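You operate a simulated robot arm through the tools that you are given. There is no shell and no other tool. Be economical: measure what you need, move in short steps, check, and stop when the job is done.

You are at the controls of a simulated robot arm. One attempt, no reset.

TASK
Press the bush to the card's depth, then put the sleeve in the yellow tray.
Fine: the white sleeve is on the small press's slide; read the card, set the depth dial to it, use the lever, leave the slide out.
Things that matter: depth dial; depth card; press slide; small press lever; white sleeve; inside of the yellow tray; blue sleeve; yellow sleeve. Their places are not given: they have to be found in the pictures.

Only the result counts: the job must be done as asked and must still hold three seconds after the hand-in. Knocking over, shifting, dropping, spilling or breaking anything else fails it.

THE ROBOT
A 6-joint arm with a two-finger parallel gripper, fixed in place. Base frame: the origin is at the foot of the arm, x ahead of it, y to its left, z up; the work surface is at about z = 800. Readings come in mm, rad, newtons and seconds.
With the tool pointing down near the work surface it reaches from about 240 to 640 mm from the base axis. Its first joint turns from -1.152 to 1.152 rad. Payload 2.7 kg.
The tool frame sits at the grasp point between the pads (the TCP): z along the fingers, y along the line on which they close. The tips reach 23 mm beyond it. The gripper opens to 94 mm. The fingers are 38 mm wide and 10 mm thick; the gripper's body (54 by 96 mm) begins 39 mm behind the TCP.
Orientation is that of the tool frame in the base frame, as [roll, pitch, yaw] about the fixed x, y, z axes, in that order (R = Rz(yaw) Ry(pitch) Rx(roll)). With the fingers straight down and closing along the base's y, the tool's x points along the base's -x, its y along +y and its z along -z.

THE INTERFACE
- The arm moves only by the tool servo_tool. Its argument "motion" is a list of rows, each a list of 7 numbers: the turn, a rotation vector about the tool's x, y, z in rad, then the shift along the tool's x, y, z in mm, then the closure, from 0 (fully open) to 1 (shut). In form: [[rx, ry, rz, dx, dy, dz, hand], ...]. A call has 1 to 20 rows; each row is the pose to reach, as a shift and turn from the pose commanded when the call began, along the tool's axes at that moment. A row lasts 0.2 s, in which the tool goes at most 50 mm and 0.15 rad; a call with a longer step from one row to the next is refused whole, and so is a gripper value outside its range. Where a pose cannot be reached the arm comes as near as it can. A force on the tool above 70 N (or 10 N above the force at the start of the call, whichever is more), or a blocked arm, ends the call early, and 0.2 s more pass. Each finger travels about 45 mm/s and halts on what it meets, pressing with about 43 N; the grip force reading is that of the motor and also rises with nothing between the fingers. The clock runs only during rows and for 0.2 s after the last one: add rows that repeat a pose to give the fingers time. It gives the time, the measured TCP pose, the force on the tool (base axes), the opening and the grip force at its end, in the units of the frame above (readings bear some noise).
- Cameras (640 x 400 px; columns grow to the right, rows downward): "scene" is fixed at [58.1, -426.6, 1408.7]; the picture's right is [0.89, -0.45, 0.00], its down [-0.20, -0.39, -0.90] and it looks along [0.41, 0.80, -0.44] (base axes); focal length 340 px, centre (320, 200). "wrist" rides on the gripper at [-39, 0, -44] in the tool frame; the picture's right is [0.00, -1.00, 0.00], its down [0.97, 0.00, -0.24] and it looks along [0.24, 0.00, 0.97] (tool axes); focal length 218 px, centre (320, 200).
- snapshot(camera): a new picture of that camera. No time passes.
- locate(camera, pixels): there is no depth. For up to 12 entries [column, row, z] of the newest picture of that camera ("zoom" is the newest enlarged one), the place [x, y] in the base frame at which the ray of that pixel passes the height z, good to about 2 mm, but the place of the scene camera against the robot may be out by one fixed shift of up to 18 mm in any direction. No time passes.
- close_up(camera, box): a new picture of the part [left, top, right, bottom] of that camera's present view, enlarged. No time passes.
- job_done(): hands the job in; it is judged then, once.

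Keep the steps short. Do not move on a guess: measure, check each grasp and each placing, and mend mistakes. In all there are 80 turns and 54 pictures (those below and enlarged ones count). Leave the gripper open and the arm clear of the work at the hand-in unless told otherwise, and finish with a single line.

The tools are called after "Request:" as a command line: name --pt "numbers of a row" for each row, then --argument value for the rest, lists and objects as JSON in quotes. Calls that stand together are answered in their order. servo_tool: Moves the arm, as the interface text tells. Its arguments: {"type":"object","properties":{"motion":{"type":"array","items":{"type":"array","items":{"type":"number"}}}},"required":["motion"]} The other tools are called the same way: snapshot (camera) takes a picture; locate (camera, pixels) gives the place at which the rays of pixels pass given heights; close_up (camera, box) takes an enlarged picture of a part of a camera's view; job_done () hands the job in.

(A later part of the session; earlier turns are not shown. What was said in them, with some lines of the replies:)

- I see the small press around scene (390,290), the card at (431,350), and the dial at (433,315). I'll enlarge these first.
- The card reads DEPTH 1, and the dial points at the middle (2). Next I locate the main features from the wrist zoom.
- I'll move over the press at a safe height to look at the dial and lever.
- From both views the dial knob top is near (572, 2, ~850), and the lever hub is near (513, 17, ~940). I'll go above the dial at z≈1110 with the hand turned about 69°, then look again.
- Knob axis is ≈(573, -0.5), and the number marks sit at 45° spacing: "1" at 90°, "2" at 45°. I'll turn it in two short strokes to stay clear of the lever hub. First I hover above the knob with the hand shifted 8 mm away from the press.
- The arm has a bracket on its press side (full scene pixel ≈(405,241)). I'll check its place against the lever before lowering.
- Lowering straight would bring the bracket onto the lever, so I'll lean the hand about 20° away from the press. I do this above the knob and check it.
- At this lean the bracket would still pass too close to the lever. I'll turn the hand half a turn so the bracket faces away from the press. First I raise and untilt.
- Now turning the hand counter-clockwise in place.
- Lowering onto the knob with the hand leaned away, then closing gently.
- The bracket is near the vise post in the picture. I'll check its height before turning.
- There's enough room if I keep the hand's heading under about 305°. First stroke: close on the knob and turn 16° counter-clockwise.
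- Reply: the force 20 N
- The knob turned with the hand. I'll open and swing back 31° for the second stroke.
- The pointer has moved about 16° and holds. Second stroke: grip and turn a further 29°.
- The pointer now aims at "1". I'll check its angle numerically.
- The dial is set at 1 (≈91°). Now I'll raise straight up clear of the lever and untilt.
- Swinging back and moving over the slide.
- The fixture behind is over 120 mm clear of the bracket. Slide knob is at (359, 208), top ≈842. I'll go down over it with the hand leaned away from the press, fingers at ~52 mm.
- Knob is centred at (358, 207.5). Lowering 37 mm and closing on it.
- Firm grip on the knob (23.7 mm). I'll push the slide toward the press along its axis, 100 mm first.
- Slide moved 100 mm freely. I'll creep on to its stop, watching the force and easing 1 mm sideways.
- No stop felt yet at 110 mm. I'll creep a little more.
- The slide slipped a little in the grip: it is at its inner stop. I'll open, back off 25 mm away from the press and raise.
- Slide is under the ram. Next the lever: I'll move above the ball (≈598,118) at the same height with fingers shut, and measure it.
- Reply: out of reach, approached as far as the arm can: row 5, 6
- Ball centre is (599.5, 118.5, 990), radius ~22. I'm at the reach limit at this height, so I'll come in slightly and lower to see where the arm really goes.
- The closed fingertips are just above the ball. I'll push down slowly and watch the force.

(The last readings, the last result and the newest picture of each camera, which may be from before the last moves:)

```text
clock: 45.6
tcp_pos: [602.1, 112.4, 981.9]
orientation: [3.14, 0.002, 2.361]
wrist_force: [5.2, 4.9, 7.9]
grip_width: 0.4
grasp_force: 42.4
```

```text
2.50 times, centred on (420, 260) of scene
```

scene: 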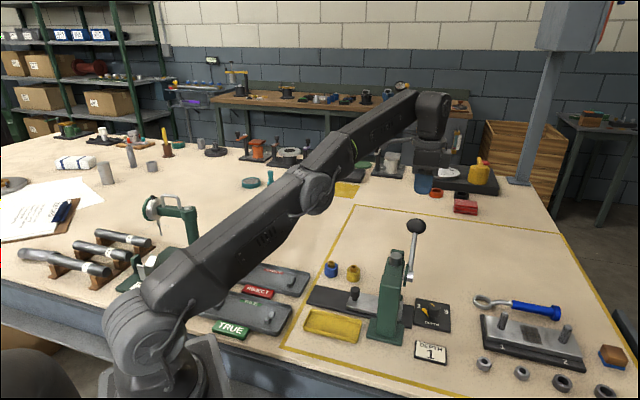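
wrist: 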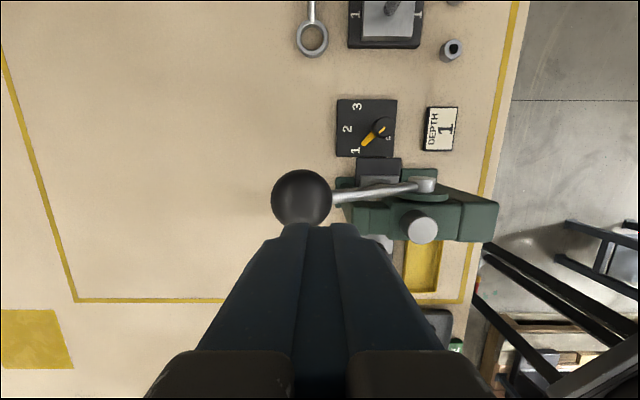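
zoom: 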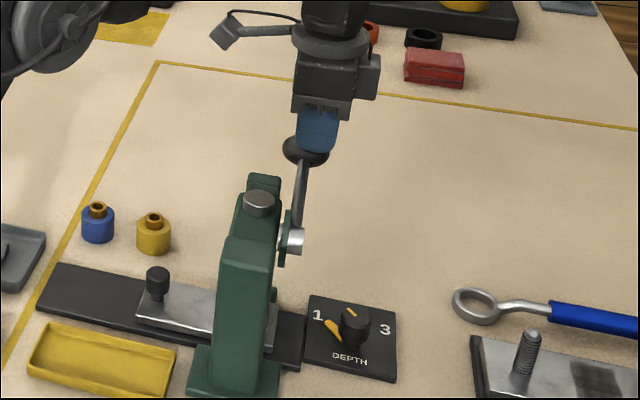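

The lever turns and the ram goes down with only ~8 N. I'll keep following the arc, leaning slightly away from the frame.

Request:
servo_tool --pt "0 0.02 0 -1 0 6 1" --pt "0 0.05 0 -2 0 12 1" --pt "0 0.08 0 -3 -1 18 1" --pt "0 0.11 0 -4 -2 24 1" --pt "0 0.14 0 -5 -4 30 1" --pt "0 0.15 0 -5 -6 36 1" --pt "0 0.15 0 -5 -8 42 1" --pt "0 0.15 0 -5 -10 48 1"

Request:
close_up --camera "scene" --box '[370, 180, 470, 340]'

```text
clock: 46.6
tcp_pos: [606.7, 111.3, 980.1]
orientation: [3.116, -0.086, 2.367]
wrist_force: [-7.4, -1.7, 18.7]
grip_width: 0.0
grasp_force: 42.7
stopped in row 4: the force on the tool passed its limit (the readings are from after the stop); the commanded pose is now the measured one
```

```text
2.50 times, centred on (420, 260) of scene
```

zoom: 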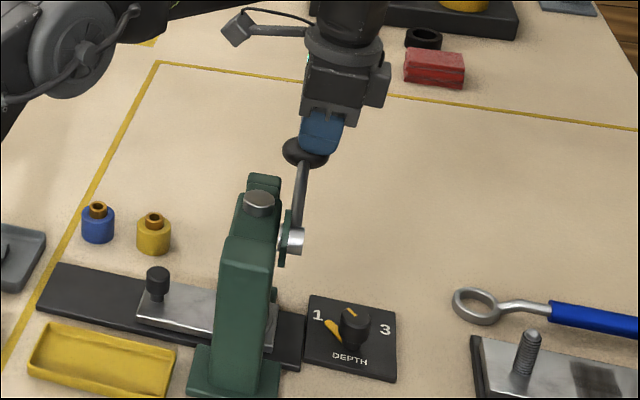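

The lever met firm resistance at about horizontal. I'll push again straight down, nearer the ball centre, to see whether that is the end stop.

Request:
servo_tool --pt "0 0 0 0 3 -6 1" --pt "0 0 0 0 8 -4 1" --pt "0 0 0 0 8 0 1" --pt "0 0 0 0 8 3 1" --pt "0 0 0 0 8 6 1" --pt "0 0 0 0 8 9 1" --pt "0 0 0 0 8 12 1"

Request:
snapshot --camera "wrist"

```text
clock: 48.2
tcp_pos: [611.5, 115.9, 977.1]
orientation: [3.107, -0.075, 2.366]
wrist_force: [-14.8, -20.9, 55.7]
grip_width: 0.0
grasp_force: 42.3
```

```text
14 pictures are left
```

wrist: 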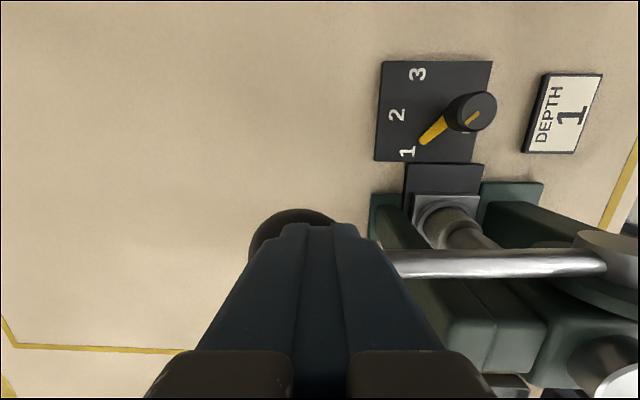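

Request:
close_up --camera "wrist" --box '[380, 150, 540, 250]'

```text
4.00 times, centred on (460, 200) of wrist
```

zoom: 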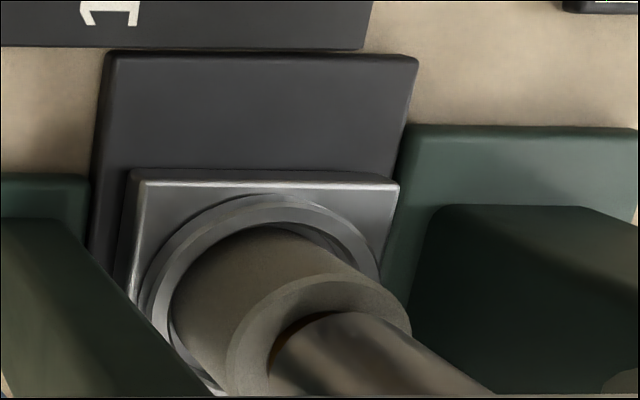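

The ram sits tight on the bush and the lever is at a firm stop. I'll raise the hand and see whether the lever follows by itself.

Request:
servo_tool --pt "0 0 0 0 0 -15 1" --pt "0 0 0 0 -3 -35 1" --pt "0 0 0 0 -8 -55 1" --pt "0 -0.08 0 0 -15 -75 1" --pt "0 -0.08 0 0 -25 -95 1" --pt "0 -0.08 0 0 -25 -110 1" --pt "0 -0.08 0 0 -25 -110 1"

Request:
snapshot --camera "wrist"

Request:
close_up --camera "scene" --box '[370, 180, 470, 340]'

```text
clock: 49.8
tcp_pos: [598.8, 90.4, 1073.5]
orientation: [3.121, -0.009, 2.364]
wrist_force: [0.2, 0.7, 0.2]
grip_width: 0.0
grasp_force: 42.6
```

```text
12 pictures are left
```

wrist: 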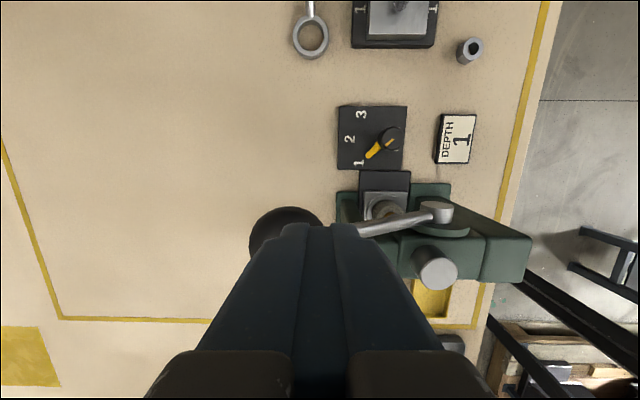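

```text
2.50 times, centred on (420, 260) of scene
```

zoom: 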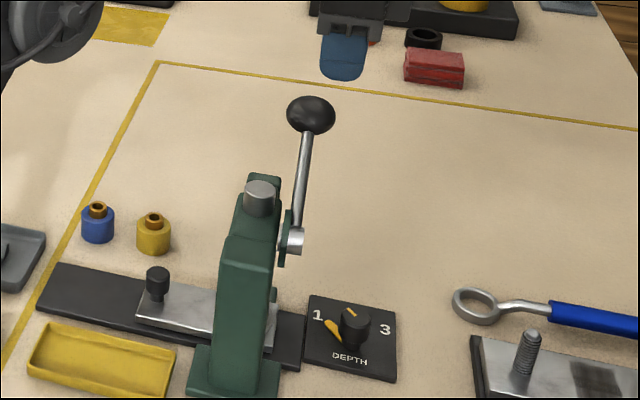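

The lever came back up by itself. Now back above the slide knob with the fingers open.

Request:
servo_tool --pt "0.02 -0.009 0 0 0 -35 1" --pt "0.02 -0.009 0 30 -17 -38 0.8" --pt "0.02 -0.009 0 60 -35 -38 0.6" --pt "0.02 -0.009 0 91 -52 -38 0.45" --pt "0.02 -0.009 0 121 -69 -38 0.45" --pt "0.02 -0.009 0 151.6 -86.5 -38 0.45" --pt "0.02 -0.11 0 151.6 -86.5 -38 0.45" --pt "0.02 -0.21 0 151.6 -86.5 -38 0.45" --pt "0.02 -0.309 0 151.6 -86.5 -38 0.45" --pt "0.02 -0.309 0 151.6 -86.5 -38 0.45"

Request:
snapshot --camera "wrist"

```text
clock: 52.0
tcp_pos: [428.9, 134.5, 1110.2]
orientation: [3.14, 0.3, 2.362]
wrist_force: [-0.2, -0.8, -0.6]
grip_width: 51.8
grasp_force: 0.1
out of reach, approached as far as the arm can: row 1
```

```text
10 pictures are left
```

wrist: 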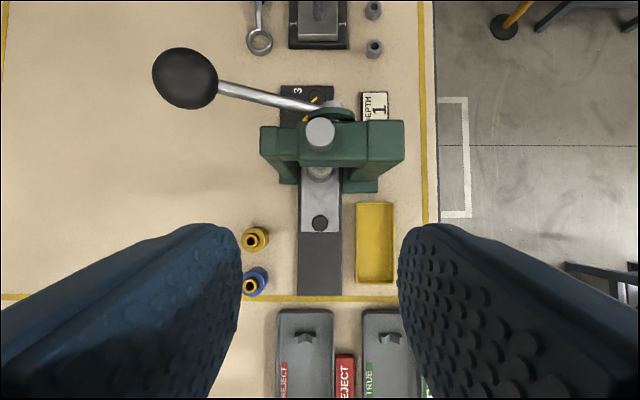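

Request:
locate --camera "wrist" --pixels '[[320, 222, 842]]'

```text
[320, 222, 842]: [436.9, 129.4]
```

Knob at (436.9, 129.4). Going straight down to it and closing.

Request:
servo_tool --pt "0 0 0 2 2.1 40 0.45" --pt "0 0 0 14 2.1 80 0.45" --pt "0 0 0 27 2.1 120 0.45" --pt "0 0 0 40 2.1 160 0.45" --pt "0 0 0 52 2.1 200 0.45" --pt "0 0 0 60 2.1 226 0.45" --pt "0 0 0 67.4 2.1 249.1 0.45" --pt "0 0 0 67.4 2.1 249.1 0.45" --pt "0 0 0 67.4 2.1 249.1 0.9" --pt "0 0 0 67.4 2.1 249.1 0.9" --pt "0 0 0 67.4 2.1 249.1 0.9" --pt "0 0 0 67.4 2.1 249.1 0.9"

```text
clock: 54.6
tcp_pos: [435.4, 130.7, 848.9]
orientation: [-3.141, 0.299, 2.362]
wrist_force: [-1.6, -1.9, -3.9]
grip_width: 23.8
grasp_force: 44.7
```

Knob held (23.8 mm). Pulling the slide out 112 mm.

Request:
servo_tool --pt "0 0 0 9.55 0 -2.96 0.9" --pt "0 0 0 19.1 0 -5.9 0.9" --pt "0 0 0 28.7 0 -8.9 0.9" --pt "0 0 0 38.2 0 -11.8 0.9" --pt "0 0 0 47.8 0 -14.8 0.9" --pt "0 0 0 57.3 0 -17.7 0.9" --pt "0 0 0 66.9 0 -20.7 0.9" --pt "0 0 0 76.4 0 -23.6 0.9" --pt "0 0 0 86 0 -26.6 0.9" --pt "0 0 0 95.5 0 -29.6 0.9" --pt "0 0 0 102 0 -31.6 0.9" --pt "0 0 0 105 0 -32.5 0.9" --pt "0 0 0 107 0 -33.1 0.9" --pt "0 0 0 107 0 -33.1 0.9"

```text
clock: 57.6
tcp_pos: [357.4, 208.5, 850.8]
orientation: [-3.139, 0.299, 2.361]
wrist_force: [7.4, -10.3, -32.1]
grip_width: 24.0
grasp_force: 44.9
```

Slide is back at its outer stop. Opening, raising and looking.

Request:
servo_tool --pt "0 0 0 0 0 0 0.45" --pt "0 0 0 0 0 0 0.45" --pt "0 0 0 0 0 0 0.45" --pt "0 0 0 -6 0 -19 0.45" --pt "0 0 0 -15 0 -48 0.45" --pt "0 0 0 -27 0 -86 0.3" --pt "0 0.1 0 -38 0 -124 0.3" --pt "0 0.2 0 -45 0 -143 0.3" --pt "0 0.3 0 -45 0 -143 0.3" --pt "0 0.3 0 -45 0 -143 0.3"

Request:
snapshot --camera "wrist"

Request:
close_up --camera "scene" --box '[290, 240, 430, 340]'

```text
clock: 59.8
tcp_pos: [358.5, 206.3, 1002.9]
orientation: [3.141, -0.001, 2.36]
wrist_force: [0.0, 0.3, 0.0]
grip_width: 65.5
grasp_force: 0.1
```

```text
9 pictures are left
```

wrist: 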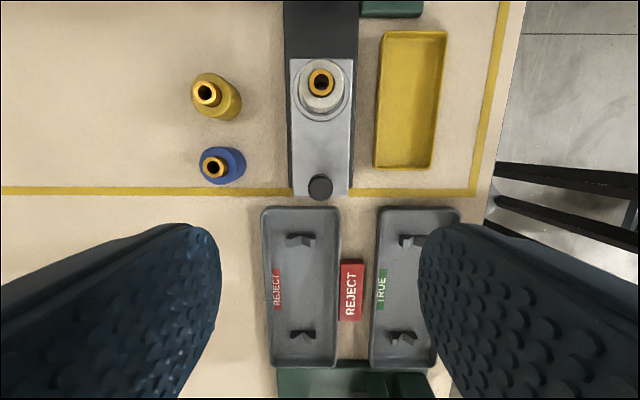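

```text
4.00 times, centred on (360, 290) of scene
```

zoom: 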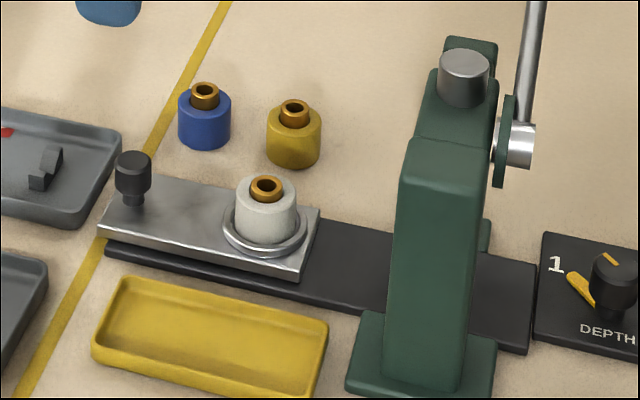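

The bush is now pressed partly in (clearly shorter than on the blue and yellow sleeves). Next I locate the white sleeve and the tray accurately.

Request:
locate --camera "wrist" --pixels '[[321, 82, 855], [321, 88, 848], [322, 100, 822], [382, 32, 818], [445, 34, 818], [375, 166, 818], [430, 168, 818], [410, 98, 806]]'

Request:
locate --camera "zoom" --pixels '[[266, 185, 855], [266, 193, 848], [215, 340, 806], [210, 335, 806]]'

```text
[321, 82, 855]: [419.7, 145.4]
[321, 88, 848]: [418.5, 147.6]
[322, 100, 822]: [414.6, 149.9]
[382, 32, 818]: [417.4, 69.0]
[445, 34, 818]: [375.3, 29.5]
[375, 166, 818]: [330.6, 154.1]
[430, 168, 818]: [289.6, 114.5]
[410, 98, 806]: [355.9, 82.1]
```

```text
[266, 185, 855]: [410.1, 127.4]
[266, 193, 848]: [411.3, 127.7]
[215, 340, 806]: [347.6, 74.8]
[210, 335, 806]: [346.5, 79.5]
```

White sleeve axis is ≈(419.7, 146), sleeve top ≈847; tray centre is (353, 92). Moving over the sleeve to z 890 and checking.

Request:
servo_tool --pt "0 0 0 -29 0 20 0.3" --pt "0 0 0 -58 0.2 45 0.3" --pt "0 0 0 -85.9 0.3 75 0.3" --pt "0 0 0 -85.9 0.3 113 0.3" --pt "0 0 0 -85.9 0.3 113 0.3"

Request:
snapshot --camera "wrist"

```text
clock: 61.0
tcp_pos: [421.4, 148.4, 889.2]
orientation: [-3.142, 0.0, 2.363]
wrist_force: [-0.6, -0.4, 0.5]
grip_width: 66.0
grasp_force: 0.0
```

```text
7 pictures are left
```

wrist: 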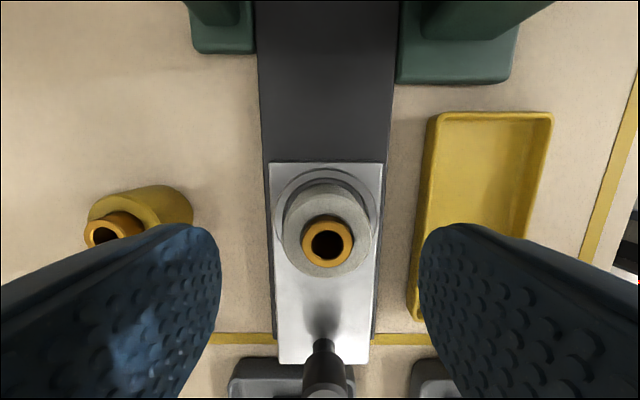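

Request:
locate --camera "wrist" --pixels '[[327, 243, 851], [327, 230, 846]]'

```text
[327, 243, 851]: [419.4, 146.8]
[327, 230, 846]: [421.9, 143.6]
```

Sleeve is at ≈(420, 145.5). Correcting 3 mm sideways, lowering to z 854 and closing.

Request:
servo_tool --pt "0 0 0 -1 -3 12 0.3" --pt "0 0 0 -1 -3 26 0.3" --pt "0 0 0 -1 -3 35 0.3" --pt "0 0 0 -1 -3 35 0.3" --pt "0 0 0 -1 -3 35 0.8" --pt "0 0 0 -1 -3 35 0.8" --pt "0 0 0 -1 -3 35 0.8" --pt "0 0 0 -1 -3 35 0.8" --pt "0 0 0 -1 -3 35 0.8"

```text
clock: 63.0
tcp_pos: [418.2, 147.9, 854.4]
orientation: [3.141, 0.0, 2.36]
wrist_force: [0.9, -0.1, 1.2]
grip_width: 36.9
grasp_force: 43.4
```

Sleeve held (36.9 mm). Lifting straight up 90 mm and checking.

Request:
servo_tool --pt "0 0 0 0 0 -5 0.8" --pt "0 0 0 0 0 -15 0.8" --pt "0 0 0 0 0 -30 0.8" --pt "0 0 0 0 0 -60 0.8" --pt "0 0 0 0 0 -90 0.8" --pt "0 0 0 0 0 -90 0.8"

Request:
close_up --camera "scene" --box '[270, 200, 430, 340]'

```text
clock: 64.4
tcp_pos: [417.5, 145.7, 945.9]
orientation: [-3.141, -0.001, 2.361]
wrist_force: [0.6, 0.1, -3.1]
grip_width: 36.9
grasp_force: 43.1
```

```text
2.86 times, centred on (350, 270) of scene
```

zoom: 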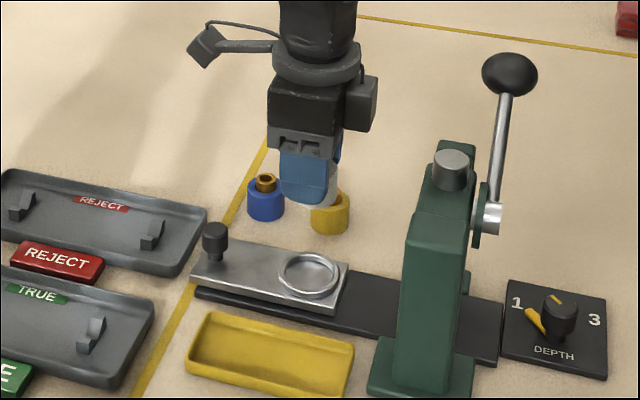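

Sleeve in hand, slide out. Moving over the tray centre (353, 92) and turning 90° so that the fingers lie along the tray's length.

Request:
servo_tool --pt "0 0 -0.14 1 -8 0 0.8" --pt "0 0 -0.28 2 -16 0 0.8" --pt "0 0 -0.42 3 -24 0 0.8" --pt "0 0 -0.56 4 -32 0 0.8" --pt "0 0 -0.7 5 -40 0 0.8" --pt "0 0 -0.84 6 -48 0 0.8" --pt "0 0 -0.98 7 -56 0 0.8" --pt "0 0 -1.12 8 -64 0 0.8" --pt "0 0 -1.26 8 -72 5 0.8" --pt "0 0 -1.4 8 -80 15 0.8" --pt "0 0 -1.54 8 -83.5 25 0.8" --pt "0 0 -1.57 8 -83.5 35 0.8" --pt "0 0 -1.57 8 -83.5 45 0.8" --pt "0 0 -1.57 8 -83.5 45 0.8"

Request:
snapshot --camera "wrist"

```text
clock: 67.4
tcp_pos: [353.1, 91.0, 898.5]
orientation: [3.141, 0.0, -2.351]
wrist_force: [-1.1, -1.2, -2.9]
grip_width: 36.8
grasp_force: 43.4
```

```text
5 pictures are left
```

wrist: 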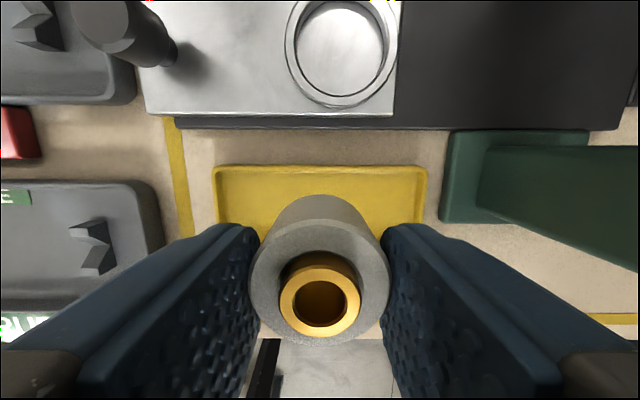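

Request:
locate --camera "wrist" --pixels '[[320, 302, 895], [320, 280, 890], [217, 168, 818], [426, 168, 818]]'

```text
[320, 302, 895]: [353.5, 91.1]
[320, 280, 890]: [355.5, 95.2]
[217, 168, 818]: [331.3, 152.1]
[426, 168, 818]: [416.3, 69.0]
```

Sleeve axis (354, 92) matches the tray centre line. Lowering to just above the floor, then creeping.

Request:
servo_tool --pt "0 0 0 0 0 15 0.8" --pt "0 0 0 0 0 30 0.8" --pt "0 0 0 0 0 42 0.8" --pt "0 0 0 0 0 50 0.8" --pt "0 0 0 0 0 52 0.8" --pt "0 0 0 0 0 52 0.8"

```text
clock: 68.8
tcp_pos: [354.5, 91.9, 845.3]
orientation: [3.141, -0.001, -2.353]
wrist_force: [-0.2, 0.7, -1.6]
grip_width: 37.2
grasp_force: 43.2
```

Request:
servo_tool --pt "0 0 0 0 0 1 0.8" --pt "0 0 0 0 0 2 0.8" --pt "0 0 0 0 0 3 0.8" --pt "0 0 0 0 0 4 0.8"

```text
clock: 69.8
tcp_pos: [353.7, 92.9, 843.6]
orientation: [-3.141, 0.001, -2.351]
wrist_force: [0.1, 0.5, -2.6]
grip_width: 37.1
grasp_force: 43.4
```

No contact yet. Continuing down 1 mm at a time.

Request:
servo_tool --pt "0 0 0 0 0 1 0.8" --pt "0 0 0 0 0 2 0.8" --pt "0 0 0 0 0 3 0.8"

```text
clock: 70.6
tcp_pos: [353.1, 91.5, 839.5]
orientation: [-3.141, 0.003, -2.353]
wrist_force: [0.1, -1.0, -1.7]
grip_width: 37.2
grasp_force: 43.4
```

Request:
servo_tool --pt "0 0 0 0 0 1 0.8" --pt "0 0 0 0 0 2 0.8" --pt "0 0 0 0 0 3 0.8"

Request:
close_up --camera "scene" --box '[290, 230, 390, 350]'

```text
clock: 71.4
tcp_pos: [353.6, 91.5, 839.4]
orientation: [-3.141, 0.001, -2.35]
wrist_force: [-8.5, -1.6, 27.2]
grip_width: 36.8
grasp_force: 43.2
```

```text
3.33 times, centred on (340, 290) of scene
```

zoom: 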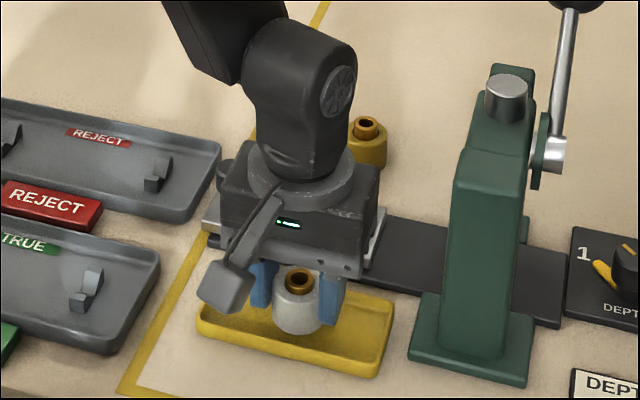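

Contact with the tray floor (27 N). Easing 2 mm, opening, then rising straight up.

Request:
servo_tool --pt "0 0 0 0 0 -2 0.8" --pt "0 0 0 0 0 -2 0.55" --pt "0 0 0 0 0 -2 0.4" --pt "0 0 0 0 0 -2 0.4" --pt "0 0 0 0 0 -2 0.4" --pt "0 0 0 0 0 -15 0.4" --pt "0 0 0 0 0 -40 0.4" --pt "0 0 0 0 0 -80 0.2" --pt "0 0 0 0 0 -120 0" --pt "0 0 0 0 0 -160 0" --pt "0 0 0 0 0 -200 0" --pt "0 0 0 0 0 -240 0" --pt "0 0 0 0 0 -240 0"

Request:
snapshot --camera "wrist"

Request:
close_up --camera "scene" --box '[270, 210, 470, 360]'

```text
clock: 74.2
tcp_pos: [354.8, 93.6, 1075.6]
orientation: [-3.141, 0.0, -2.352]
wrist_force: [-0.4, -0.5, -0.5]
grip_width: 93.9
grasp_force: 0.0
```

```text
3 pictures are left
```

wrist: 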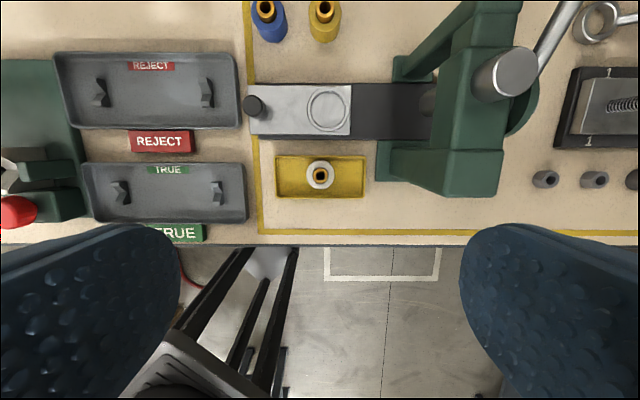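

```text
2.67 times, centred on (370, 285) of scene
```

zoom: 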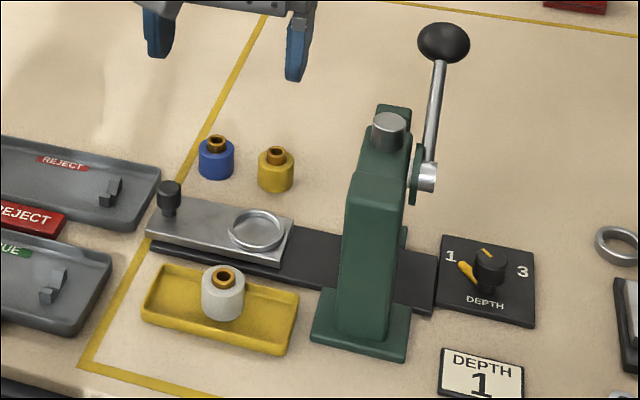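

The white sleeve stands upright in the yellow tray with its bush pressed, and the dial is at 1. The slide is out, the lever is up, and the blue and yellow sleeves are untouched. The gripper is open and clear, so I'm handing in.

Request:
job_done

```text
The job is handed in.
```

The bush was pressed to the lever's stop with the depth dial at 1, as the card reads; the slide is left out and the white sleeve stands in the yellow tray.
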